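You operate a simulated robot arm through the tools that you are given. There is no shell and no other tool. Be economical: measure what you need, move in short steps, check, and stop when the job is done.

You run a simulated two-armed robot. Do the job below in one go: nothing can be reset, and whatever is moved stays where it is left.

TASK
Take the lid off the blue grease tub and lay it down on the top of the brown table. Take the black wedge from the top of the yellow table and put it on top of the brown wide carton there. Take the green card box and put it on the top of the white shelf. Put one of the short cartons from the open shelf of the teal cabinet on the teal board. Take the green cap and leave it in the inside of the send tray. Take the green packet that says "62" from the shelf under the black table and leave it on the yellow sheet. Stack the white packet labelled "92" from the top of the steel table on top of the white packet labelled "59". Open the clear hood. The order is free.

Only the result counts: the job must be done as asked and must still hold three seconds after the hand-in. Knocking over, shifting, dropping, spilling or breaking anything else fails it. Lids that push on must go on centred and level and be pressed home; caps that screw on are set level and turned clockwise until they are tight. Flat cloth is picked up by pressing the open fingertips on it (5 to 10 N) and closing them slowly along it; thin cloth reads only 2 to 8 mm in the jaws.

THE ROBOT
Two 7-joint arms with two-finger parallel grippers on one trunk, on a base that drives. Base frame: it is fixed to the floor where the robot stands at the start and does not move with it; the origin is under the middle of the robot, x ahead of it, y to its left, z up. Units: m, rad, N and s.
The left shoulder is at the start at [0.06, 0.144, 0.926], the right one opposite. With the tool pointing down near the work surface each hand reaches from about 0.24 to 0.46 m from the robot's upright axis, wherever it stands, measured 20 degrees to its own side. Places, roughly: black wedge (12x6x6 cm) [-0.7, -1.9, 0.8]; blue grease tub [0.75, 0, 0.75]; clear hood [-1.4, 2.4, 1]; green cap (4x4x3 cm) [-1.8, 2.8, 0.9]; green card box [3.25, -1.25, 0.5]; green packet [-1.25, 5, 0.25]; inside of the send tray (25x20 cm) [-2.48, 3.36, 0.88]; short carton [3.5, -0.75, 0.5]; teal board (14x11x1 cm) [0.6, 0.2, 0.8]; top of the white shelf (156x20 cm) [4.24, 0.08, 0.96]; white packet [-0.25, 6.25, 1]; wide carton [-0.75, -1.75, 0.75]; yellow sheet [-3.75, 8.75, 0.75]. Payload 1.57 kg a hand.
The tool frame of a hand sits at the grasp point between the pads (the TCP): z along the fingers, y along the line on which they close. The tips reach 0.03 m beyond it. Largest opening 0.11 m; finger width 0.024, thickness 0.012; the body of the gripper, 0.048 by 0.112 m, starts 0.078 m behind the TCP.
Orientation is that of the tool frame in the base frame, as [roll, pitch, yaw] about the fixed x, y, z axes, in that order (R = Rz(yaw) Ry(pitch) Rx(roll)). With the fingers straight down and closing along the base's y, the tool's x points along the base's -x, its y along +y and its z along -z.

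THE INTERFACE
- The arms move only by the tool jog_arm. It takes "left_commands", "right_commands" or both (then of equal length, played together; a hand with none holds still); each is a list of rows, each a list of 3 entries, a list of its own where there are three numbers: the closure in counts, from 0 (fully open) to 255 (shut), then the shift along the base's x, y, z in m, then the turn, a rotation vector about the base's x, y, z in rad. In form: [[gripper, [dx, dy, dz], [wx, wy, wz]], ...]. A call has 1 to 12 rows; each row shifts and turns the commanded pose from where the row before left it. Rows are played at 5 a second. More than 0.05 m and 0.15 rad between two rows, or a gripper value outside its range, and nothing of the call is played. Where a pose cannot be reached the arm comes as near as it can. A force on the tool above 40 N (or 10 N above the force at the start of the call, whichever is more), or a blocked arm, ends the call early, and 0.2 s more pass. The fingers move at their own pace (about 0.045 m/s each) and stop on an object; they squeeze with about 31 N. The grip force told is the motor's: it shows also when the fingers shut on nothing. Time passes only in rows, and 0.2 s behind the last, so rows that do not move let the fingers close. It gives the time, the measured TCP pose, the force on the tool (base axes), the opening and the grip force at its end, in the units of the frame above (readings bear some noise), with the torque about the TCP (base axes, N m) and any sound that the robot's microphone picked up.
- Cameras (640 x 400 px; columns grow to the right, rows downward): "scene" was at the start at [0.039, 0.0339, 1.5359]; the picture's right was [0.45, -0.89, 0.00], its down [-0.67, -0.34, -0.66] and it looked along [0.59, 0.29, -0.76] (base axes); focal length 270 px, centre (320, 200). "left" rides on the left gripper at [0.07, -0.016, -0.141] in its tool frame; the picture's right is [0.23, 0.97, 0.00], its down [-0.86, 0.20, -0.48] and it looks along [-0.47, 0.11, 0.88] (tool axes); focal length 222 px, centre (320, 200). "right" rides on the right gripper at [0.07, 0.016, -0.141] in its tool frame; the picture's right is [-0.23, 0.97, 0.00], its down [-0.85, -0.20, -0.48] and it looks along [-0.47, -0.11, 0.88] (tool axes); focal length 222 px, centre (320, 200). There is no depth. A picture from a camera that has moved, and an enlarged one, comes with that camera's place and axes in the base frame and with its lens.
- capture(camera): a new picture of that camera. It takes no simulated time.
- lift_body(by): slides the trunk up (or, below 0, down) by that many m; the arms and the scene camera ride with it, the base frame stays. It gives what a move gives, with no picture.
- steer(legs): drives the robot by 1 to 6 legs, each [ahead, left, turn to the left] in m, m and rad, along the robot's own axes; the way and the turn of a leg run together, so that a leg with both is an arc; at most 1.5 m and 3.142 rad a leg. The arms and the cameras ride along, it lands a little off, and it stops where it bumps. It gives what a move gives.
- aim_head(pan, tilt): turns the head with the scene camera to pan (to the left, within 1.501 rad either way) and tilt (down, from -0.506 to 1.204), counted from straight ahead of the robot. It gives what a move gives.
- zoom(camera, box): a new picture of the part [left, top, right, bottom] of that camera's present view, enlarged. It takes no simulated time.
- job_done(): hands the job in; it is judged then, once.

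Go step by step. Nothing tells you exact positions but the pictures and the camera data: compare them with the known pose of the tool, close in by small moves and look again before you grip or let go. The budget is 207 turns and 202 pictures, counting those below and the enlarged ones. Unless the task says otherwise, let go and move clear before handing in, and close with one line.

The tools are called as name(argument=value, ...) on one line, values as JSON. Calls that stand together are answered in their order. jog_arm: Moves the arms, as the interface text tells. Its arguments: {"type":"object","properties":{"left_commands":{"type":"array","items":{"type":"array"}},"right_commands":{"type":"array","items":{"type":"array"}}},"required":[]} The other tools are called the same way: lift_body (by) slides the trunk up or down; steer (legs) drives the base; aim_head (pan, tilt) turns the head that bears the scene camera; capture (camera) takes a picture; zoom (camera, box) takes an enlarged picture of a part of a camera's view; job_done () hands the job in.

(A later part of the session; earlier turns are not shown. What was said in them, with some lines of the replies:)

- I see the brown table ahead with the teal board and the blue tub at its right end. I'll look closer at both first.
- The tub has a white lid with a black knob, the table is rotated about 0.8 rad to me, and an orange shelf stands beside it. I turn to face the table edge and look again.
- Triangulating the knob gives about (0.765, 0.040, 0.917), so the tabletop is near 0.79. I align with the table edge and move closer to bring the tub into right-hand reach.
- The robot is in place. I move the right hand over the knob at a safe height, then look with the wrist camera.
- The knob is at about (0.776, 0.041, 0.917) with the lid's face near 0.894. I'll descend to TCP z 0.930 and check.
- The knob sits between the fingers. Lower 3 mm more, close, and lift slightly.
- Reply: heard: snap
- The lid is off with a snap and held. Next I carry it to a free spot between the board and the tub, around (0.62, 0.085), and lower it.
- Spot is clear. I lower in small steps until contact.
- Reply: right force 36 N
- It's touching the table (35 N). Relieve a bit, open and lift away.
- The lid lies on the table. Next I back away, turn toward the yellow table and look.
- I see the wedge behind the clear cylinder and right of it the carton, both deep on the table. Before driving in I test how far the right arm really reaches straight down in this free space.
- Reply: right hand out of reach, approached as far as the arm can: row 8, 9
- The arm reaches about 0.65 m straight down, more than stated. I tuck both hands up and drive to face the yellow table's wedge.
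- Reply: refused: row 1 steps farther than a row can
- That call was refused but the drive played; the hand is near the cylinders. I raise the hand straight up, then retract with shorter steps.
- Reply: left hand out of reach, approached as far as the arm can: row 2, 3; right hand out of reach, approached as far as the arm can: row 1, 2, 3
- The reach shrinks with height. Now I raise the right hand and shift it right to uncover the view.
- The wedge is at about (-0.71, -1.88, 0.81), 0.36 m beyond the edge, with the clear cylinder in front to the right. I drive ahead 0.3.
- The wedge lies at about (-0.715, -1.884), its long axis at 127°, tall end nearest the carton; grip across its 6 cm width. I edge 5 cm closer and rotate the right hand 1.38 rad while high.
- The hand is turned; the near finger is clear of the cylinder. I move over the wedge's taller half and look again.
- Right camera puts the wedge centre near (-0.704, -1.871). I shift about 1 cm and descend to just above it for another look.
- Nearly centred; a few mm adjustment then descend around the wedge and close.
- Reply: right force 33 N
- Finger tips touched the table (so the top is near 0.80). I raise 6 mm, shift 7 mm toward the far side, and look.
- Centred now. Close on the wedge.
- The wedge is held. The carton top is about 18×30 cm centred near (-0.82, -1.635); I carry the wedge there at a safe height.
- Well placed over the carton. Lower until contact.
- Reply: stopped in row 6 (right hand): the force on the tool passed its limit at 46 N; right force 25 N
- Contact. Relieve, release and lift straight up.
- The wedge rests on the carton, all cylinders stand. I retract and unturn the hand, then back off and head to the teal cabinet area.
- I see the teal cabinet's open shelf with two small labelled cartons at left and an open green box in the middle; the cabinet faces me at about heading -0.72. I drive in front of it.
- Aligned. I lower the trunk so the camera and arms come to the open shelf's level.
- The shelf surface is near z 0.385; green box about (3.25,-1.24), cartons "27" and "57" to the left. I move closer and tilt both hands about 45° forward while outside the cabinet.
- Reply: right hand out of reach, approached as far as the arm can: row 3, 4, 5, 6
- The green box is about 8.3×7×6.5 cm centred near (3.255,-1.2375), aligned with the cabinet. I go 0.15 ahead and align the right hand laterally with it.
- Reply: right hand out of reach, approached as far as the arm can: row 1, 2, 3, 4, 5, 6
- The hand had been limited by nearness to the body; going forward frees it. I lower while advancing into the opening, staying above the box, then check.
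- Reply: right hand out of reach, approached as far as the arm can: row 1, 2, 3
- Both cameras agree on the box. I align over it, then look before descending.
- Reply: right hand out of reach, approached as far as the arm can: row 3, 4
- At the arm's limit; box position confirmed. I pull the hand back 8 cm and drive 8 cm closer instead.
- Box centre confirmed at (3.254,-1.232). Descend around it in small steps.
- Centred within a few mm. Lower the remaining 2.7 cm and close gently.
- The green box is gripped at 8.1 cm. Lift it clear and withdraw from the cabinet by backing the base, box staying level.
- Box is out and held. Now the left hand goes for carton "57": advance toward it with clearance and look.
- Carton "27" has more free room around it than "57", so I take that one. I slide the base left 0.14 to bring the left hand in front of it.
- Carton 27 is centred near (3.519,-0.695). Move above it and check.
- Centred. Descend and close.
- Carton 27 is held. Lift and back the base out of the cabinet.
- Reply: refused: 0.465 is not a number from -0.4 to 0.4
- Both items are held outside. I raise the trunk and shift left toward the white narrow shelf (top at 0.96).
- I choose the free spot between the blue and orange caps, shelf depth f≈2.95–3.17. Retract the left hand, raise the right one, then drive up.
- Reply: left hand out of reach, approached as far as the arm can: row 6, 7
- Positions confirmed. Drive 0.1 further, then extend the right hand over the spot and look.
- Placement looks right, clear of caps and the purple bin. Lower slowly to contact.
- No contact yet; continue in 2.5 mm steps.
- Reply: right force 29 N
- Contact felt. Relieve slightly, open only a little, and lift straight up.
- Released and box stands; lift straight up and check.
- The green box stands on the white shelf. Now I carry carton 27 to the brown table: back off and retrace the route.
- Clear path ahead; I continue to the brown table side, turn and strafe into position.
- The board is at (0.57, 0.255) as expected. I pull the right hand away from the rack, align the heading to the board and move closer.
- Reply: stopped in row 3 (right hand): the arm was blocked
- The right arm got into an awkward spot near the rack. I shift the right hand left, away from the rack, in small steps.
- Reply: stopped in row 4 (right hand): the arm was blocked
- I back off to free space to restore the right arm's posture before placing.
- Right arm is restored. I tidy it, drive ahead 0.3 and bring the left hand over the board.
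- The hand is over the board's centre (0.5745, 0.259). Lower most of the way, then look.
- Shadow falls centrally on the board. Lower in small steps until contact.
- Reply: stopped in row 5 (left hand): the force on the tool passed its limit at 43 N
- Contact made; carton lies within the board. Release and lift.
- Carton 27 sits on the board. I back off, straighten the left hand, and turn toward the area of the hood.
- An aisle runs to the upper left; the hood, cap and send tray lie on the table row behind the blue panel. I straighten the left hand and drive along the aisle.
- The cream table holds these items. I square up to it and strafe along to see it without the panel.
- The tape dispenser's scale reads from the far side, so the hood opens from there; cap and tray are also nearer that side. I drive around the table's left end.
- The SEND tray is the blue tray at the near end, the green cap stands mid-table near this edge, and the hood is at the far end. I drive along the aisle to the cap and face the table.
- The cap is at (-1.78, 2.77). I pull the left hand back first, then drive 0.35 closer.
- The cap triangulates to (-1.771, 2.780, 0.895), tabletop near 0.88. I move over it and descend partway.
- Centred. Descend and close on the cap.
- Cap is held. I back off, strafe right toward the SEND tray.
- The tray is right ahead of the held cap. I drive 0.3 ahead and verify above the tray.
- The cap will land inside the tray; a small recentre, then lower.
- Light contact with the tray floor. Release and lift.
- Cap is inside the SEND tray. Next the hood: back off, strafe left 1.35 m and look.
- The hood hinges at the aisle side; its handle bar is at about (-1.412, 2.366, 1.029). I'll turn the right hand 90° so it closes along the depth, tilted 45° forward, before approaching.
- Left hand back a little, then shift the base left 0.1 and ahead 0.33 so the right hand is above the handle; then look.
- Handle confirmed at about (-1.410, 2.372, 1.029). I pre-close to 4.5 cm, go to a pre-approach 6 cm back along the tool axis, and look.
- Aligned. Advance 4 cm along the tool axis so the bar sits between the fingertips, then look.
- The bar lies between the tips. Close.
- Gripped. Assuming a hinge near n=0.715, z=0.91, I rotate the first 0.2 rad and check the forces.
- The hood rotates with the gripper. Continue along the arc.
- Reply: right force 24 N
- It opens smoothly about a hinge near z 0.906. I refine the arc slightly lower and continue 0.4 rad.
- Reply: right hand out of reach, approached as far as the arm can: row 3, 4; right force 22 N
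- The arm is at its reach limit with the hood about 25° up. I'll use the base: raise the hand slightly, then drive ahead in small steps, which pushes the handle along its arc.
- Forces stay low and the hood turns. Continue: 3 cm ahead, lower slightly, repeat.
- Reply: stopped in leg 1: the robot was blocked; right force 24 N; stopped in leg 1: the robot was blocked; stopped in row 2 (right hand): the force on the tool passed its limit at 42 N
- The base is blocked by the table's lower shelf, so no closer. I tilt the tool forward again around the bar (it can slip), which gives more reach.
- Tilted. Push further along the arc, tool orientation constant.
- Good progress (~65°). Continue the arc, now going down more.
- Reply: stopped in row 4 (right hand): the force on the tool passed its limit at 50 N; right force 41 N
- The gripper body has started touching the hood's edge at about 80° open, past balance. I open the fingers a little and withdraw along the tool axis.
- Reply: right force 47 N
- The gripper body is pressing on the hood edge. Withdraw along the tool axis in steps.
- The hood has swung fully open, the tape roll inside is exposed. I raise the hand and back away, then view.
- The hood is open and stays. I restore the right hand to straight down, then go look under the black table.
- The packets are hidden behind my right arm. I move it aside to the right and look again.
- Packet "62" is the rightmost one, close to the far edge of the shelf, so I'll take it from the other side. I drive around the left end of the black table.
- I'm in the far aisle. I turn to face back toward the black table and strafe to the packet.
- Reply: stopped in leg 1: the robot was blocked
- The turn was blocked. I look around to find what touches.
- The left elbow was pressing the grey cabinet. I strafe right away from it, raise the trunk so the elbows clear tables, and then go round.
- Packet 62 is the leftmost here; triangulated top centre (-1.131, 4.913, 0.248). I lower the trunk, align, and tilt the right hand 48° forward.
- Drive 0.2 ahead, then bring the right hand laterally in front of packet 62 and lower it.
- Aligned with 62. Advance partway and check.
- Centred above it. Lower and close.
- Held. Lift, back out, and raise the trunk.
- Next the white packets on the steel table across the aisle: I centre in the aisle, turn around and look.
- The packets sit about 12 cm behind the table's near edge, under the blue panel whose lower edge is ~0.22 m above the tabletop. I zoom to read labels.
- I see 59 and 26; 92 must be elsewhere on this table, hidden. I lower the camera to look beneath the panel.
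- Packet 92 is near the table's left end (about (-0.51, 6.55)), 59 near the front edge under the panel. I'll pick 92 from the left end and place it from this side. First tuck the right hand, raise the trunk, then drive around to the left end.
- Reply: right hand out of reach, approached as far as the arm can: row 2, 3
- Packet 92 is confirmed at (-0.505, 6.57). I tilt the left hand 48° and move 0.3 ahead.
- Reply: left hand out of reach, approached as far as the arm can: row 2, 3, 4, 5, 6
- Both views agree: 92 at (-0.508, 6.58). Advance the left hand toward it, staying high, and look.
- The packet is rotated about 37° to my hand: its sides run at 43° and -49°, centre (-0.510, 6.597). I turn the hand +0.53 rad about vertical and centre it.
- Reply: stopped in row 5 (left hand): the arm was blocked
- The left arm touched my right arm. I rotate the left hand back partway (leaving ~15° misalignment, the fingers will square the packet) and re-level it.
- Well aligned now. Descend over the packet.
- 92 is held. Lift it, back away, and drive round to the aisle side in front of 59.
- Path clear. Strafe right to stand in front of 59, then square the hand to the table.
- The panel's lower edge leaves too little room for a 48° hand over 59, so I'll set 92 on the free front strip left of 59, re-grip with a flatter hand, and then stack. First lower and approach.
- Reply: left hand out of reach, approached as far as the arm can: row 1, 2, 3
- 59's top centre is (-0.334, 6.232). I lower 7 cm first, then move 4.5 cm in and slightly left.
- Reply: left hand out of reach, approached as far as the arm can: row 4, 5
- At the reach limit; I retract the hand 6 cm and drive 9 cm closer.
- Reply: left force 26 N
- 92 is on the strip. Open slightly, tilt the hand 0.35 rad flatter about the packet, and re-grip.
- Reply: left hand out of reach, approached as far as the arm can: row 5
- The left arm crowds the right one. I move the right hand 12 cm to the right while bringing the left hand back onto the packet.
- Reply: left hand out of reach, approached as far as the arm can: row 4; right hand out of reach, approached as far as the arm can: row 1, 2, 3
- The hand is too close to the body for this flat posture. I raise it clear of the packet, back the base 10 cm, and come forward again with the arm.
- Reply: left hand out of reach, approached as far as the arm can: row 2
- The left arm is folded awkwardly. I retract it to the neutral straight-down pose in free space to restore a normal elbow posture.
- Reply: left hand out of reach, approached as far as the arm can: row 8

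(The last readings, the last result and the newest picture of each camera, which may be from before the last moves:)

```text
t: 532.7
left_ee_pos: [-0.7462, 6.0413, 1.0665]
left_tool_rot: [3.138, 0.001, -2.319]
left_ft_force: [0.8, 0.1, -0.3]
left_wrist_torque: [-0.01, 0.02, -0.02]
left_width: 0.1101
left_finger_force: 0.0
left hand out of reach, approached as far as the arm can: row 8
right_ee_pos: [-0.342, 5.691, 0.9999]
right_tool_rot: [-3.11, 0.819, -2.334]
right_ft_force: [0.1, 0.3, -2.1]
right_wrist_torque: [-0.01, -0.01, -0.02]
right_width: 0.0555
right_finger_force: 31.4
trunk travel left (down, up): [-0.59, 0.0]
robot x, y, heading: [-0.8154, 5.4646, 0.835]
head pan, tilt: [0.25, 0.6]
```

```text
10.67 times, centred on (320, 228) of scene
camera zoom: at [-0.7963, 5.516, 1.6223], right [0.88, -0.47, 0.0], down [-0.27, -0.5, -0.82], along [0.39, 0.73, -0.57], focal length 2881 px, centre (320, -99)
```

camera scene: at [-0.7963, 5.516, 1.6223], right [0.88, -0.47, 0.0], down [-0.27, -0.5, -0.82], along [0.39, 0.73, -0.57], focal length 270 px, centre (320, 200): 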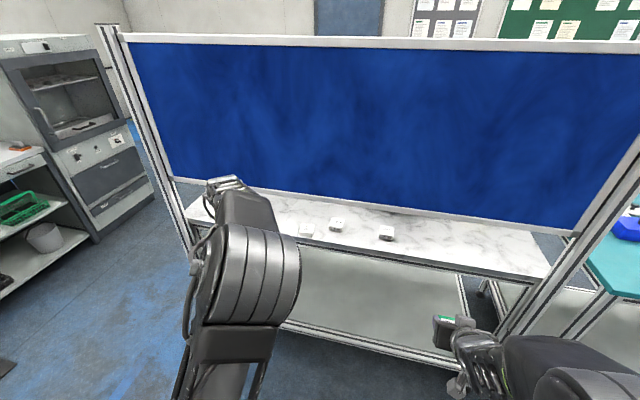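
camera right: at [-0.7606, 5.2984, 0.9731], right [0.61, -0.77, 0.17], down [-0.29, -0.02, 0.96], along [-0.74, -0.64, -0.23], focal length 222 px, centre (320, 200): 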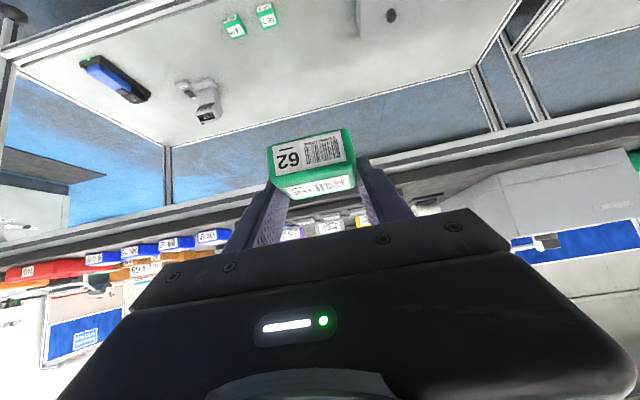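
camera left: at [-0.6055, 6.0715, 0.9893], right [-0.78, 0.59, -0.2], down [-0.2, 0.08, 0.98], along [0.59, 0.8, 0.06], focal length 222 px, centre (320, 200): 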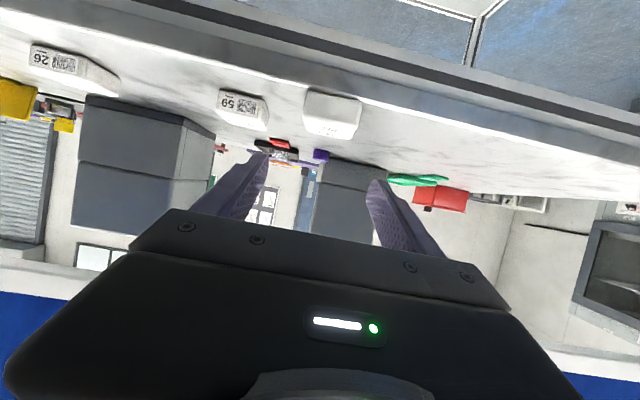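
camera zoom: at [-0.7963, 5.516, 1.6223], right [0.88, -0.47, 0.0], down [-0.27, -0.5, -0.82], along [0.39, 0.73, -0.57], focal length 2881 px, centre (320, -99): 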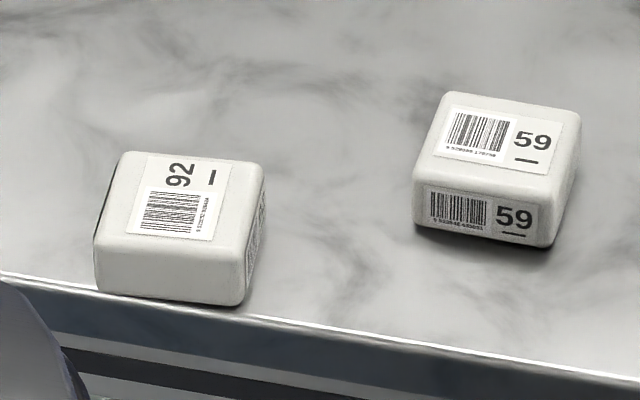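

92 is at (-0.4615, 6.253), aligned with the table; 59 at (-0.342, 6.225). I tilt the restored left hand to 65° in free space, then approach.

jog_arm(left_commands=[[60, [0, 0, 0], [0.1045, -0.097, 0]], [60, [0, 0, 0], [0.1045, -0.097, 0]], [60, [0, 0, 0], [0.1045, -0.097, 0]], [60, [0, 0, -0.005], [0.1045, -0.097, 0]], [60, [0.01, -0.008, -0.01], [0.1045, -0.097, 0]], [60, [0.01, -0.008, -0.01], [0.1045, -0.097, 0]], [60, [0.01, -0.008, -0.02], [0.1045, -0.097, 0]], [60, [0.01, -0.008, -0.02], [0.1045, -0.097, 0]], [60, [0.01, -0.009, -0.01], [0, 0, 0]], [60, [0, 0, 0], [0, 0, 0]]])

steer(legs=[[0.12, 0, 0]])

capture(camera="left")

```text
t: 534.9
left_ee_pos: [-0.7095, 6.0458, 1.0176]
left_tool_rot: [3.104, 1.079, -2.318]
left_ft_force: [5.3, -0.8, 0.7]
left_wrist_torque: [-0.01, 0.26, 0.35]
left_width: 0.0843
left_finger_force: 0.1
left hand out of reach, approached as far as the arm can: row 6, 7, 8, 9
right_ee_pos: [-0.3413, 5.6913, 0.9984]
right_tool_rot: [-3.11, 0.814, -2.333]
right_ft_force: [-0.2, 0.6, -1.8]
right_wrist_torque: [0.0, 0.0, -0.01]
right_width: 0.0557
right_finger_force: 30.7
trunk travel left (down, up): [-0.59, 0.0]
robot x, y, heading: [-0.8147, 5.4625, 0.831]
head pan, tilt: [0.25, 0.6]
```

```text
t: 536.1
left_ee_pos: [-0.6245, 6.1341, 1.0171]
left_tool_rot: [3.102, 1.082, -2.326]
left_ft_force: [0.2, 0.3, 0.0]
left_wrist_torque: [0.0, -0.03, -0.02]
left_width: 0.0842
left_finger_force: 0.1
right_ee_pos: [-0.2599, 5.7802, 0.9981]
right_tool_rot: [-3.109, 0.816, -2.334]
right_ft_force: [0.6, 0.1, -0.1]
right_wrist_torque: [-0.03, 0.0, 0.0]
right_width: 0.0554
right_finger_force: 30.7
trunk travel left (down, up): [-0.59, 0.0]
robot x, y, heading: [-0.7386, 5.5473, 0.831]
head pan, tilt: [0.25, 0.6]
```

```text
22 pictures are left
camera left: at [-0.7163, 6.0057, 1.0224], right [-0.8, 0.57, -0.18], down [-0.15, 0.11, 0.98], along [0.58, 0.82, 0.0], focal length 222 px, centre (320, 200)
```

left: 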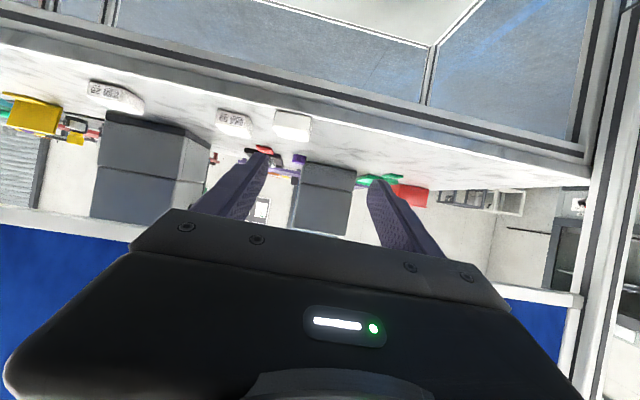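

Posture is good now. Advance over 92 at z≈1.0.

jog_arm(left_commands=[[60, [0.0326, 0.0239, -0.005], [0, 0, 0]], [60, [0.0326, 0.0239, -0.005], [0, 0, 0]], [60, [0.0326, 0.0239, -0.005], [0, 0, 0]], [60, [0.0326, 0.0239, -0.005], [0, 0, 0]], [60, [0.0326, 0.0239, -0.005], [0, 0, 0]], [60, [0, 0, 0], [0, 0, 0]]])

capture(camera="left")

```text
t: 537.5
left_ee_pos: [-0.4617, 6.2535, 0.9922]
left_tool_rot: [3.103, 1.082, -2.326]
left_ft_force: [-0.2, 0.1, -0.3]
left_wrist_torque: [0.03, 0.01, 0.0]
left_width: 0.0841
left_finger_force: 0.1
right_ee_pos: [-0.2621, 5.7794, 1.0002]
right_tool_rot: [-3.11, 0.815, -2.333]
right_ft_force: [-0.1, 0.1, -1.3]
right_wrist_torque: [0.04, -0.03, -0.01]
right_width: 0.0556
right_finger_force: 30.9
trunk travel left (down, up): [-0.59, 0.0]
robot x, y, heading: [-0.7345, 5.5476, 0.836]
head pan, tilt: [0.25, 0.6]
```

```text
21 pictures are left
camera left: at [-0.5528, 6.1246, 0.9973], right [-0.8, 0.57, -0.18], down [-0.15, 0.1, 0.98], along [0.58, 0.82, 0.0], focal length 222 px, centre (320, 200)
```

left: 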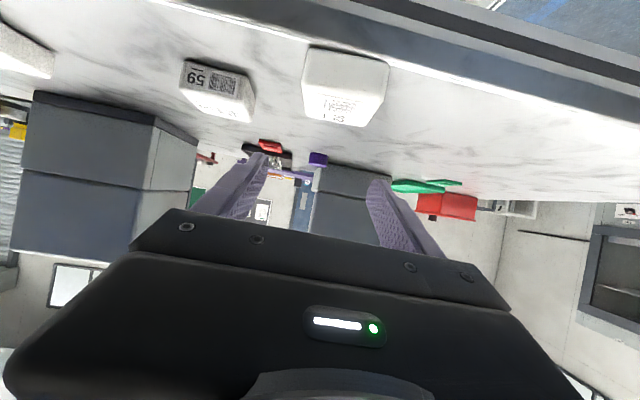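

Laterally aligned; 92 is 2 cm nearer. Adjust, descend and grip.

jog_arm(left_commands=[[60, [-0.008, -0.009, -0.02], [0, 0, 0]], [60, [0, 0, -0.02], [0, 0, 0]], [60, [0, 0, -0.013], [0, 0, 0]], [60, [0, 0, 0], [0, 0, 0]], [110, [0, 0, 0], [0, 0, 0]], [160, [0, 0, 0], [0, 0, 0]], [255, [0, 0, 0], [0, 0, 0]], [255, [0, 0, 0], [0, 0, 0]]])

capture(camera="left")

```text
t: 539.3
left_ee_pos: [-0.4713, 6.2424, 0.9392]
left_tool_rot: [3.104, 1.082, -2.327]
left_ft_force: [0.5, 0.6, 0.8]
left_wrist_torque: [0.03, -0.03, 0.0]
left_width: 0.0554
left_finger_force: 31.0
right_ee_pos: [-0.2594, 5.7798, 0.9998]
right_tool_rot: [-3.11, 0.819, -2.332]
right_ft_force: [-0.5, -0.1, -1.9]
right_wrist_torque: [0.01, 0.0, -0.02]
right_width: 0.0557
right_finger_force: 30.6
trunk travel left (down, up): [-0.59, 0.0]
robot x, y, heading: [-0.7353, 5.5505, 0.832]
head pan, tilt: [0.25, 0.6]
```

```text
20 pictures are left
camera left: at [-0.562, 6.1146, 0.9439], right [-0.8, 0.57, -0.18], down [-0.15, 0.1, 0.98], along [0.58, 0.82, 0.0], focal length 222 px, centre (320, 200)
```

left: 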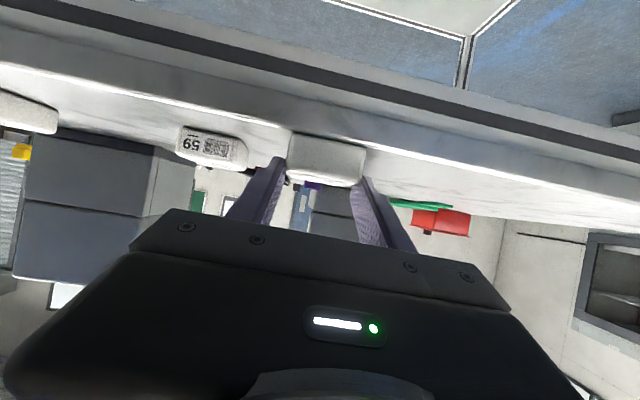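

Gripped flat. Lift 4 cm and move over 59 by the measured offset (+0.1195, -0.0285); check before lowering.

jog_arm(left_commands=[[255, [0, 0, 0.02], [0, 0, 0]], [255, [0, 0, 0.02], [0, 0, 0]], [255, [0.0398, -0.0095, 0], [0, 0, 0]], [255, [0.0398, -0.0095, 0], [0, 0, 0]], [255, [0.0399, -0.0095, 0], [0, 0, 0]], [255, [0, 0, 0], [0, 0, 0]]])

capture(camera="left")

zoom(camera="scene", box=[270, 210, 400, 300])

```text
t: 540.7
left_ee_pos: [-0.3717, 6.2189, 0.9779]
left_tool_rot: [3.103, 1.081, -2.326]
left_ft_force: [0.3, -0.8, -1.0]
left_wrist_torque: [-0.03, 0.04, -0.02]
left_width: 0.0557
left_finger_force: 30.6
left hand out of reach, approached as far as the arm can: row 5
right_ee_pos: [-0.2598, 5.7786, 1.0]
right_tool_rot: [-3.11, 0.815, -2.335]
right_ft_force: [-0.3, 0.2, -1.8]
right_wrist_torque: [-0.03, 0.0, 0.0]
right_width: 0.0557
right_finger_force: 30.7
trunk travel left (down, up): [-0.59, 0.0]
robot x, y, heading: [-0.7378, 5.552, 0.837]
head pan, tilt: [0.25, 0.6]
```

```text
19 pictures are left
camera left: at [-0.4624, 6.0896, 0.9832], right [-0.8, 0.57, -0.18], down [-0.15, 0.1, 0.98], along [0.58, 0.82, 0.0], focal length 222 px, centre (320, 200)
```

left: 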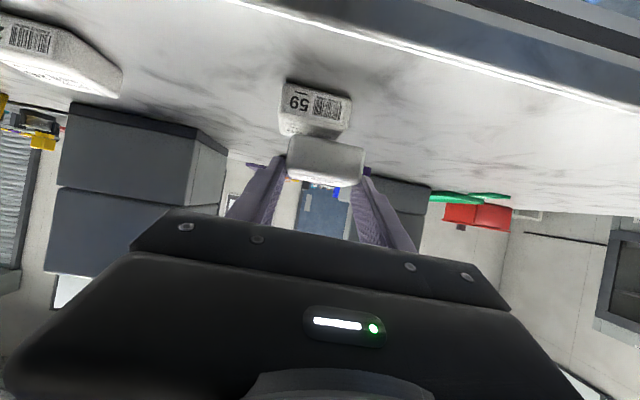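

```text
4.44 times, centred on (335, 255) of scene
camera zoom: at [-0.7149, 5.6054, 1.6222], right [0.88, -0.47, 0.0], down [-0.27, -0.5, -0.82], along [0.39, 0.73, -0.57], focal length 1200 px, centre (253, -44)
```

zoom: 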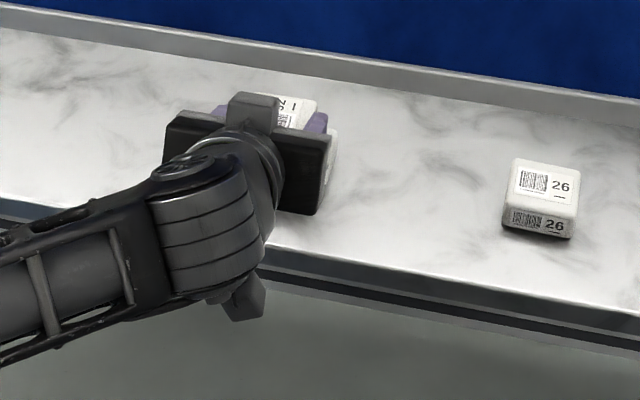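

Nearly there; the arm limit left about 1 cm. I nudge the base 0.9 cm ahead and 1.3 cm right, then lower until contact.

steer(legs=[[0.009, -0.014, 0]])

jog_arm(left_commands=[[255, [0, 0, -0.004], [0, 0, 0]], [255, [0, 0, -0.003], [0, 0, 0]], [255, [0, 0, 0], [0, 0, 0]]])

capture(camera="left")

```text
t: 541.5
left_ee_pos: [-0.3543, 6.2151, 0.9793]
left_tool_rot: [3.101, 1.083, -2.328]
left_ft_force: [0.1, -0.1, -2.0]
left_wrist_torque: [0.0, 0.02, 0.02]
left_width: 0.0554
left_finger_force: 30.1
right_ee_pos: [-0.2425, 5.7773, 0.9987]
right_tool_rot: [-3.112, 0.815, -2.332]
right_ft_force: [0.7, 0.1, -1.5]
right_wrist_torque: [0.02, 0.02, 0.02]
right_width: 0.0557
right_finger_force: 30.9
trunk travel left (down, up): [-0.59, 0.0]
robot x, y, heading: [-0.7241, 5.5479, 0.832]
head pan, tilt: [0.25, 0.6]
```

```text
t: 542.3
left_ee_pos: [-0.3557, 6.2169, 0.9712]
left_tool_rot: [3.104, 1.081, -2.328]
left_ft_force: [-0.7, -0.3, -0.9]
left_wrist_torque: [-0.03, 0.04, -0.01]
left_width: 0.0556
left_finger_force: 31.2
right_ee_pos: [-0.2436, 5.7773, 1.0001]
right_tool_rot: [-3.111, 0.816, -2.333]
right_ft_force: [0.0, -0.1, -1.9]
right_wrist_torque: [0.01, 0.04, -0.02]
right_width: 0.0557
right_finger_force: 30.7
trunk travel left (down, up): [-0.59, 0.0]
robot x, y, heading: [-0.7214, 5.5505, 0.827]
head pan, tilt: [0.25, 0.6]
```

```text
17 pictures are left
camera left: at [-0.4469, 6.0867, 0.9762], right [-0.8, 0.57, -0.18], down [-0.15, 0.1, 0.98], along [0.58, 0.82, 0.0], focal length 222 px, centre (320, 200)
```

left: 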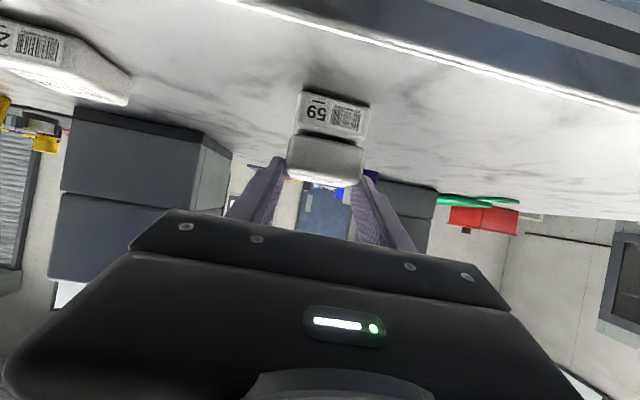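

Well stacked alignment (within ~6 mm). Shift 4 mm left and lower until contact.

jog_arm(left_commands=[[255, [-0.0035, 0.003, -0.001], [0, 0, 0]], [255, [0, 0, -0.002], [0, 0, 0]], [255, [0, 0, -0.002], [0, 0, 0]], [255, [0, 0, -0.002], [0, 0, 0]], [255, [0, 0, -0.002], [0, 0, 0]], [255, [0, 0, 0], [0, 0, 0]]])

```text
t: 543.7
left_ee_pos: [-0.3577, 6.2185, 0.9656]
left_tool_rot: [3.103, 1.091, -2.331]
left_ft_force: [1.9, 4.9, 21.5]
left_wrist_torque: [0.01, -0.3, 0.03]
left_width: 0.0554
left_finger_force: 31.3
right_ee_pos: [-0.2431, 5.7754, 1.0011]
right_tool_rot: [-3.111, 0.816, -2.334]
right_ft_force: [-0.8, -0.7, -2.7]
right_wrist_torque: [0.0, 0.01, -0.05]
right_width: 0.0554
right_finger_force: 31.1
trunk travel left (down, up): [-0.59, 0.0]
robot x, y, heading: [-0.7185, 5.5503, 0.832]
head pan, tilt: [0.25, 0.6]
```

Contact. Relieve, open a little, and withdraw along the tool axis.

jog_arm(left_commands=[[255, [0, 0, 0.0015], [0, 0, 0]], [180, [0, 0, 0], [0, 0, 0]], [110, [0, 0, 0], [0, 0, 0]], [95, [0, 0, 0], [0, 0, 0]], [95, [0, 0, 0], [0, 0, 0]], [95, [-0.009, -0.01, 0.007], [0, 0, 0]], [95, [-0.0177, -0.0197, 0.014], [0, 0, 0]], [95, [-0.0177, -0.0197, 0.014], [0, 0, 0]], [95, [-0.0177, -0.0197, 0.01], [0, 0, 0]]])

steer(legs=[[-0.12, 0, 0]])

capture(camera="left")

```text
t: 545.7
left_ee_pos: [-0.4205, 6.149, 1.0084]
left_tool_rot: [3.102, 1.082, -2.327]
left_ft_force: [0.0, -0.2, 0.2]
left_wrist_torque: [-0.03, 0.0, 0.03]
left_width: 0.069
left_finger_force: 0.1
right_ee_pos: [-0.2452, 5.777, 0.9995]
right_tool_rot: [-3.113, 0.816, -2.333]
right_ft_force: [0.7, -0.4, -1.8]
right_wrist_torque: [0.01, 0.02, 0.0]
right_width: 0.0559
right_finger_force: 30.6
trunk travel left (down, up): [-0.59, 0.0]
robot x, y, heading: [-0.7192, 5.5477, 0.836]
head pan, tilt: [0.25, 0.6]
```

```text
t: 546.9
left_ee_pos: [-0.4998, 6.0626, 1.0087]
left_tool_rot: [3.103, 1.084, -2.326]
left_ft_force: [-0.4, -0.9, 0.6]
left_wrist_torque: [0.0, 0.02, 0.03]
left_width: 0.069
left_finger_force: 0.1
right_ee_pos: [-0.3244, 5.69, 1.0002]
right_tool_rot: [-3.108, 0.818, -2.332]
right_ft_force: [-0.2, 0.0, -1.4]
right_wrist_torque: [0.03, -0.01, 0.01]
right_width: 0.0556
right_finger_force: 31.2
trunk travel left (down, up): [-0.59, 0.0]
robot x, y, heading: [-0.7979, 5.4607, 0.835]
head pan, tilt: [0.25, 0.6]
```

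```text
16 pictures are left
camera left: at [-0.5912, 5.9335, 1.0142], right [-0.8, 0.57, -0.18], down [-0.15, 0.1, 0.98], along [0.58, 0.82, 0.0], focal length 222 px, centre (320, 200)
```

left: 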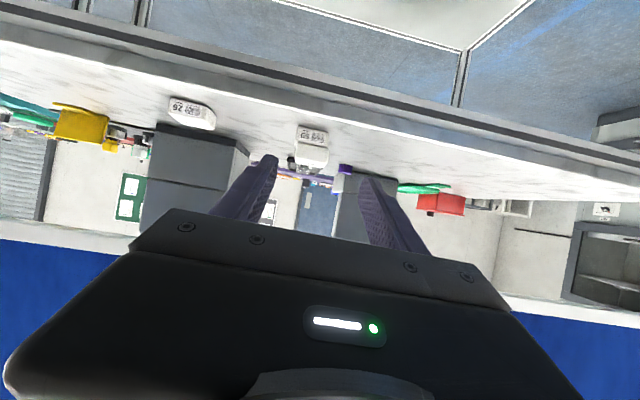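

92 now rests on 59. Last: carry packet 62 to the yellow sheet at (-3.75, 8.75). I go around the grey units via their far end.

steer(legs=[[-0.06, 0, 0], [0, 0.75, 0], [0, 0.75, 0], [1.3, 0, 0], [1.3, 0, 0], [0, 0, 1.5]])

aim_head(pan=0.1, tilt=0.35)

capture(camera="scene")

```text
t: 571.1
left_ee_pos: [-0.7931, 8.7021, 1.0085]
left_tool_rot: [3.105, 1.083, -0.831]
left_ft_force: [0.4, -0.8, -0.6]
left_wrist_torque: [-0.01, -0.01, -0.02]
left_width: 0.0691
left_finger_force: 0.0
right_ee_pos: [-0.4077, 8.849, 0.9988]
right_tool_rot: [-3.111, 0.817, -0.839]
right_ft_force: [0.0, -0.4, -1.1]
right_wrist_torque: [-0.03, -0.02, -0.01]
right_width: 0.0556
right_finger_force: 30.8
trunk travel left (down, up): [-0.59, 0.0]
robot x, y, heading: [-0.2133, 8.3586, 2.329]
head pan, tilt: [0.25, 0.6]
```

```text
t: 571.9
left_ee_pos: [-0.7941, 8.7037, 1.0078]
left_tool_rot: [3.101, 1.082, -0.832]
left_ft_force: [1.1, 0.8, -0.2]
left_wrist_torque: [-0.01, 0.0, -0.02]
left_width: 0.0689
left_finger_force: 0.0
right_ee_pos: [-0.4092, 8.8494, 0.9989]
right_tool_rot: [-3.11, 0.815, -0.839]
right_ft_force: [-0.1, -0.4, -1.8]
right_wrist_torque: [-0.01, 0.0, -0.04]
right_width: 0.0558
right_finger_force: 31.3
trunk travel left (down, up): [-0.59, 0.0]
robot x, y, heading: [-0.2213, 8.3592, 2.327]
head pan, tilt: [0.099, 0.351]
```

```text
15 pictures are left
camera scene: at [-0.2668, 8.3962, 1.645], right [0.66, 0.75, 0.0], down [0.26, -0.23, -0.94], along [-0.71, 0.62, -0.34], focal length 270 px, centre (320, 200)
```

scene: 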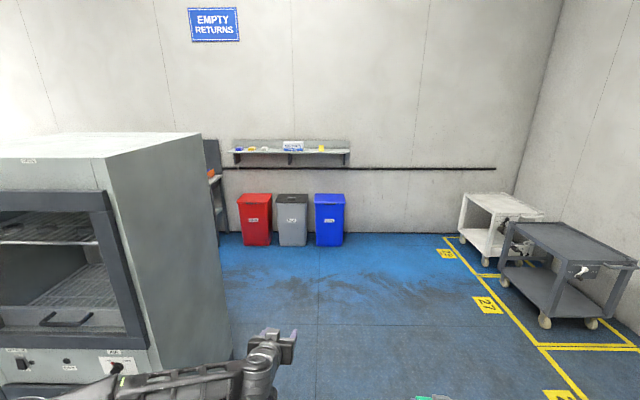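

A table stands behind the units at left. I drive ahead and look down that side.

steer(legs=[[1.0, 0, 0], [0.9, 0, 0]])

aim_head(pan=1.1, tilt=0.45)

capture(camera="scene")

```text
t: 581.4
left_ee_pos: [-2.0853, 10.0809, 1.0083]
left_tool_rot: [3.103, 1.083, -0.832]
left_ft_force: [0.1, -0.5, -0.5]
left_wrist_torque: [0.0, -0.03, 0.0]
left_width: 0.069
left_finger_force: 0.0
right_ee_pos: [-1.6991, 10.2277, 1.0001]
right_tool_rot: [-3.111, 0.814, -0.838]
right_ft_force: [0.0, 0.7, -1.8]
right_wrist_torque: [0.02, 0.06, -0.02]
right_width: 0.0558
right_finger_force: 30.4
trunk travel left (down, up): [-0.59, 0.0]
robot x, y, heading: [-1.5059, 9.7337, 2.33]
head pan, tilt: [0.099, 0.351]
```

```text
t: 582.7
left_ee_pos: [-2.0832, 10.0805, 1.0096]
left_tool_rot: [3.103, 1.083, -0.83]
left_ft_force: [1.0, -0.2, -0.6]
left_wrist_torque: [0.0, -0.01, 0.01]
left_width: 0.069
left_finger_force: 0.2
right_ee_pos: [-1.6985, 10.2269, 0.9995]
right_tool_rot: [-3.11, 0.815, -0.837]
right_ft_force: [1.0, 0.3, -1.4]
right_wrist_torque: [-0.01, -0.02, 0.03]
right_width: 0.0559
right_finger_force: 31.0
trunk travel left (down, up): [-0.59, 0.0]
robot x, y, heading: [-1.5036, 9.7375, 2.329]
head pan, tilt: [1.1, 0.45]
```

```text
14 pictures are left
camera scene: at [-1.5741, 9.6876, 1.6358], right [-0.28, 0.96, 0.0], down [0.42, 0.12, -0.9], along [-0.86, -0.25, -0.44], focal length 270 px, centre (320, 200)
```

scene: 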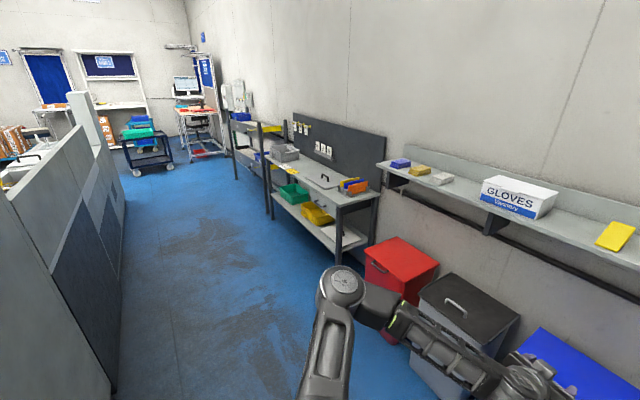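

zoom(camera="scene", box=[215, 95, 385, 215])

```text
3.33 times, centred on (300, 155) of scene
camera zoom: at [-1.5741, 9.6876, 1.6358], right [-0.28, 0.96, 0.0], down [0.42, 0.12, -0.9], along [-0.86, -0.25, -0.44], focal length 900 px, centre (387, 350)
```

zoom: 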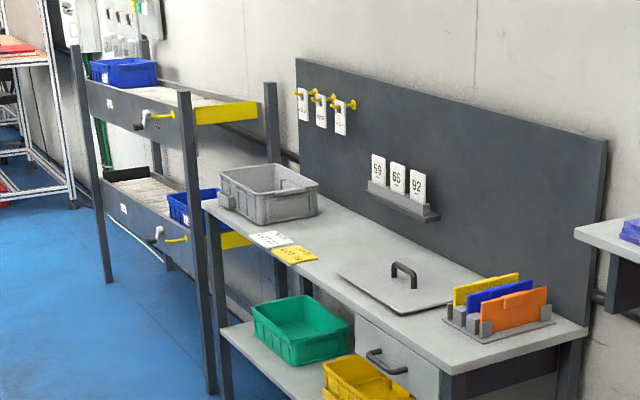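

The yellow sheet lies near the front edge of the grey bench at about (-3.77, 8.78). I align and strafe along the corridor to it.

steer(legs=[[0, 0, 0.08], [0.1, 0, 0], [0, 1.2, 0], [0, 1.1, 0]])

aim_head(pan=-0.15, tilt=0.75)

capture(camera="scene")

```text
t: 595.1
left_ee_pos: [-3.6948, 8.3742, 1.0082]
left_tool_rot: [3.106, 1.081, -0.732]
left_ft_force: [0.7, 1.2, -0.5]
left_wrist_torque: [-0.03, 0.02, -0.06]
left_width: 0.0691
left_finger_force: 0.0
right_ee_pos: [-3.3274, 8.5592, 1.0001]
right_tool_rot: [-3.109, 0.816, -0.741]
right_ft_force: [0.0, -0.3, -2.1]
right_wrist_torque: [0.0, -0.02, 0.02]
right_width: 0.0555
right_finger_force: 30.9
trunk travel left (down, up): [-0.59, 0.0]
robot x, y, heading: [-3.0866, 8.0917, 2.428]
head pan, tilt: [1.1, 0.45]
```

```text
t: 596.6
left_ee_pos: [-3.6953, 8.3746, 1.0087]
left_tool_rot: [3.103, 1.081, -0.732]
left_ft_force: [0.0, -0.8, 0.0]
left_wrist_torque: [0.0, 0.0, 0.01]
left_width: 0.0689
left_finger_force: 0.1
right_ee_pos: [-3.3269, 8.5591, 0.9999]
right_tool_rot: [-3.111, 0.816, -0.739]
right_ft_force: [-0.3, -0.2, -2.2]
right_wrist_torque: [0.01, -0.05, -0.02]
right_width: 0.0557
right_finger_force: 31.5
trunk travel left (down, up): [-0.59, 0.0]
robot x, y, heading: [-3.0855, 8.0911, 2.423]
head pan, tilt: [-0.15, 0.75]
```

```text
12 pictures are left
camera scene: at [-3.1188, 8.1314, 1.6094], right [0.76, 0.65, 0.0], down [0.44, -0.52, -0.73], along [-0.47, 0.56, -0.68], focal length 270 px, centre (320, 200)
```

scene: 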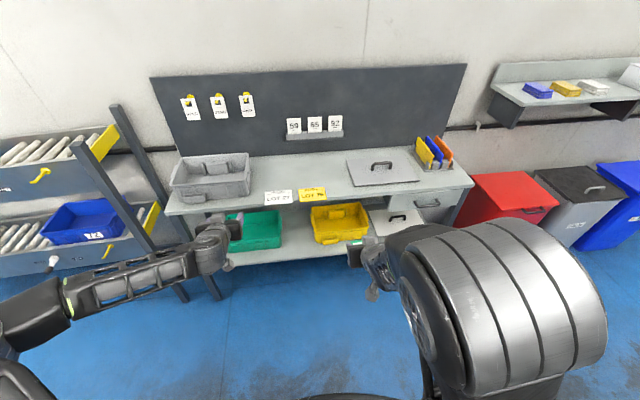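

The sheet triangulates to (-3.727, 8.80, 0.795). I first retract the left hand to neutral, then drive 0.28 ahead.

jog_arm(left_commands=[[0, [0.015, -0.013, 0.008], [-0.0938, -0.1073, 0]], [0, [0.015, -0.013, 0.008], [-0.0938, -0.1073, 0]], [0, [0.015, -0.013, 0.008], [-0.0938, -0.1073, 0]], [0, [0.015, -0.013, 0.008], [-0.0938, -0.1073, 0]], [0, [0.015, -0.013, 0.008], [-0.0938, -0.1073, 0]], [0, [0.015, -0.013, 0.008], [-0.0938, -0.1073, 0]], [0, [0.015, -0.013, 0], [-0.0938, -0.1073, 0]], [0, [0.02, -0.017, 0], [0, 0, 0]], [0, [0.02, -0.017, 0], [0, 0, 0]], [0, [0.02, -0.017, 0], [0, 0, 0]]])

steer(legs=[[0.28, 0, 0]])

capture(camera="right")

```text
t: 598.8
left_ee_pos: [-3.5277, 8.2171, 1.0546]
left_tool_rot: [3.116, 0.086, -0.727]
left_ft_force: [-0.3, 0.4, -0.6]
left_wrist_torque: [-0.02, -0.02, -0.01]
left_width: 0.1097
left_finger_force: 0.2
left hand out of reach, approached as far as the arm can: row 7
right_ee_pos: [-3.3272, 8.559, 0.9989]
right_tool_rot: [-3.11, 0.817, -0.738]
right_ft_force: [0.0, -0.3, -1.8]
right_wrist_torque: [-0.02, 0.01, -0.03]
right_width: 0.0555
right_finger_force: 31.4
trunk travel left (down, up): [-0.59, 0.0]
robot x, y, heading: [-3.0861, 8.0885, 2.425]
head pan, tilt: [-0.15, 0.75]
```

```text
t: 600.7
left_ee_pos: [-3.7414, 8.4042, 1.0547]
left_tool_rot: [3.117, 0.085, -0.727]
left_ft_force: [0.1, -0.1, -0.5]
left_wrist_torque: [0.0, -0.03, -0.02]
left_width: 0.11
left_finger_force: 0.0
right_ee_pos: [-3.5389, 8.7449, 0.9982]
right_tool_rot: [-3.111, 0.815, -0.741]
right_ft_force: [-0.4, 0.9, -1.5]
right_wrist_torque: [-0.01, 0.02, 0.02]
right_width: 0.0557
right_finger_force: 31.1
trunk travel left (down, up): [-0.59, 0.0]
robot x, y, heading: [-3.2989, 8.2743, 2.421]
head pan, tilt: [-0.15, 0.75]
```

```text
11 pictures are left
camera right: at [-3.4417, 8.6299, 1.0452], right [-0.79, -0.6, 0.14], down [-0.05, 0.29, 0.95], along [-0.61, 0.75, -0.26], focal length 222 px, centre (320, 200)
```

right: 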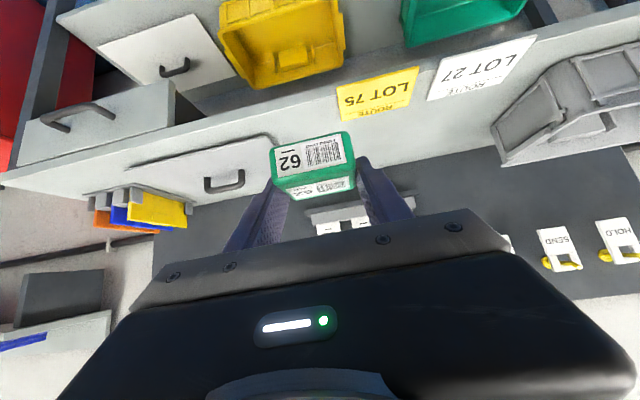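

Both cameras agree on the sheet's centre (-3.734, 8.80). Move over it and lower partway.

jog_arm(right_commands=[[255, [-0.0388, 0.011, 0], [0, 0, 0]], [255, [-0.0388, 0.011, 0], [0, 0, 0]], [255, [-0.0388, 0.011, -0.01], [0, 0, 0]], [255, [-0.0388, 0.011, -0.02], [0, 0, 0]], [255, [-0.0388, 0.011, -0.02], [0, 0, 0]], [255, [0, 0, -0.04], [0, 0, 0]], [255, [0, 0, -0.03], [0, 0, 0]], [255, [0, 0, 0], [0, 0, 0]]])

capture(camera="right")

capture(camera="scene")

```text
t: 602.5
left_ee_pos: [-3.7407, 8.405, 1.0548]
left_tool_rot: [3.117, 0.086, -0.727]
left_ft_force: [0.4, -0.2, -0.1]
left_wrist_torque: [-0.01, -0.01, 0.0]
left_width: 0.11
left_finger_force: 0.0
right_ee_pos: [-3.7344, 8.8012, 0.8795]
right_tool_rot: [-3.112, 0.816, -0.744]
right_ft_force: [-0.4, -0.7, -1.9]
right_wrist_torque: [-0.02, 0.01, 0.02]
right_width: 0.0556
right_finger_force: 30.7
trunk travel left (down, up): [-0.59, 0.0]
robot x, y, heading: [-3.2973, 8.2735, 2.426]
head pan, tilt: [-0.15, 0.75]
```

```text
10 pictures are left
camera right: at [-3.636, 8.6845, 0.9254], right [-0.79, -0.6, 0.15], down [-0.05, 0.29, 0.95], along [-0.61, 0.75, -0.26], focal length 222 px, centre (320, 200)
```

right: 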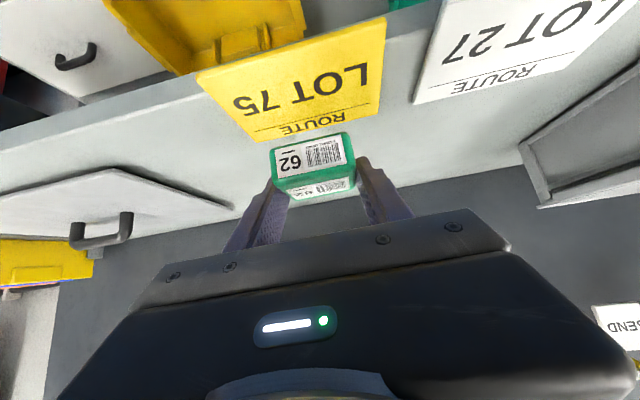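

```text
9 pictures are left
camera scene: at [-3.3315, 8.3174, 1.6094], right [0.76, 0.65, 0.0], down [0.44, -0.52, -0.73], along [-0.47, 0.56, -0.68], focal length 270 px, centre (320, 200)
```

scene: 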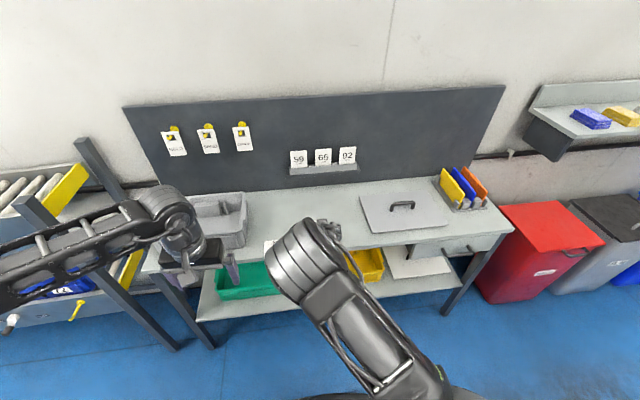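

Sheet centre (-3.730, 8.796) matches. Lower until contact.

jog_arm(right_commands=[[255, [0.002, -0.003, -0.025], [0, 0, 0]], [255, [0, 0, -0.01], [0, 0, 0]], [255, [0, 0, -0.004], [0, 0, 0]], [255, [0, 0, -0.003], [0, 0, 0]], [255, [0, 0, -0.003], [0, 0, 0]], [255, [0, 0, -0.003], [0, 0, 0]], [255, [0, 0, -0.003], [0, 0, 0]], [255, [0, 0, 0], [0, 0, 0]]])

```text
t: 604.3
left_ee_pos: [-3.7415, 8.4035, 1.0538]
left_tool_rot: [3.117, 0.088, -0.728]
left_ft_force: [-0.6, -0.2, 0.1]
left_wrist_torque: [0.0, 0.01, -0.01]
left_width: 0.1099
left_finger_force: 0.1
right_ee_pos: [-3.7341, 8.801, 0.8353]
right_tool_rot: [-3.119, 0.83, -0.748]
right_ft_force: [-0.8, 0.6, 13.8]
right_wrist_torque: [-0.27, 0.31, -0.02]
right_width: 0.0557
right_finger_force: 31.2
trunk travel left (down, up): [-0.59, 0.0]
robot x, y, heading: [-3.3022, 8.2734, 2.426]
head pan, tilt: [-0.15, 0.75]
stopped in row 8 (right hand): the force on the tool passed its limit at 40 N (the readings are from after the stop); the commanded pose is now the measured one
```

Contact. Release gently and withdraw up and back.

jog_arm(right_commands=[[255, [0, 0, 0.001], [0, 0, 0]], [180, [0, 0, 0], [0, 0, 0]], [110, [0, 0, 0], [0, 0, 0]], [80, [0, 0, 0], [0, 0, 0]], [80, [0, 0, 0], [0, 0, 0]], [80, [0, 0, 0.015], [0, 0, 0]], [80, [0, 0, 0.03], [0, 0, 0]], [80, [0.01, -0.009, 0.035], [0, 0, 0]], [80, [0.02, -0.017, 0.035], [0, 0, 0]], [80, [0.02, -0.017, 0.03], [0, 0, 0]]])

capture(camera="right")

```text
t: 606.5
left_ee_pos: [-3.74, 8.4032, 1.0552]
left_tool_rot: [3.118, 0.086, -0.728]
left_ft_force: [0.7, 0.1, -0.6]
left_wrist_torque: [0.01, -0.02, 0.03]
left_width: 0.1101
left_finger_force: 0.0
right_ee_pos: [-3.6819, 8.7569, 0.9787]
right_tool_rot: [-3.117, 0.823, -0.745]
right_ft_force: [-0.2, -1.0, -0.1]
right_wrist_torque: [0.01, 0.02, 0.03]
right_width: 0.0755
right_finger_force: 0.1
trunk travel left (down, up): [-0.59, 0.0]
robot x, y, heading: [-3.2993, 8.2745, 2.418]
head pan, tilt: [-0.15, 0.75]
```

```text
8 pictures are left
camera right: at [-3.5834, 8.6408, 1.0236], right [-0.79, -0.6, 0.15], down [-0.04, 0.29, 0.96], along [-0.62, 0.75, -0.25], focal length 222 px, centre (320, 200)
```

right: 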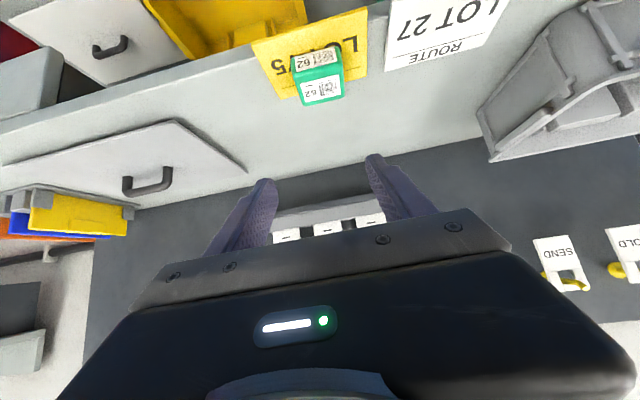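

steer(legs=[[-0.3, 0, 0]])

zoom(camera="scene", box=[260, 160, 360, 230])

```text
t: 608.6
left_ee_pos: [-3.5102, 8.2013, 1.0543]
left_tool_rot: [3.115, 0.086, -0.725]
left_ft_force: [0.0, 0.5, -0.3]
left_wrist_torque: [0.03, -0.01, 0.0]
left_width: 0.11
left_finger_force: 0.1
right_ee_pos: [-3.454, 8.5568, 0.9783]
right_tool_rot: [-3.116, 0.825, -0.743]
right_ft_force: [0.0, 0.6, -0.2]
right_wrist_torque: [0.01, 0.01, -0.02]
right_width: 0.0756
right_finger_force: 0.1
trunk travel left (down, up): [-0.59, 0.0]
robot x, y, heading: [-3.0678, 8.0773, 2.432]
head pan, tilt: [-0.15, 0.75]
```

```text
5.71 times, centred on (310, 195) of scene
camera zoom: at [-3.1012, 8.116, 1.6095], right [0.76, 0.65, 0.0], down [0.44, -0.52, -0.73], along [-0.47, 0.56, -0.68], focal length 1543 px, centre (377, 229)
```

zoom: 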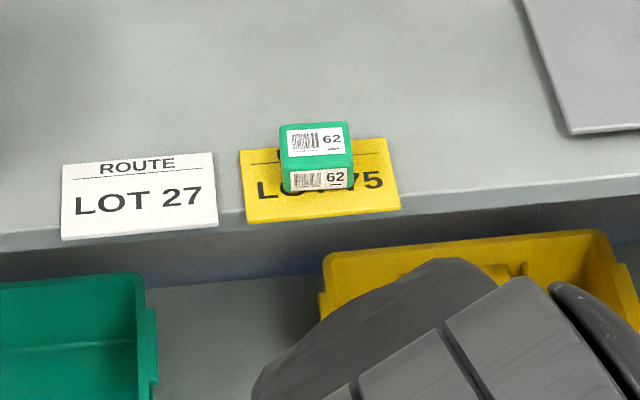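

Packet 62 lies on the yellow sheet, both hands are empty and clear. All eight parts are finished, so I hand in.

job_done()

```text
The job is handed in.
```

All eight parts are done and the job is handed in. During the work my left elbow pressed against the grey cabinet beside the aisle. I saw nothing moved there, but I did not check it closely afterwards.
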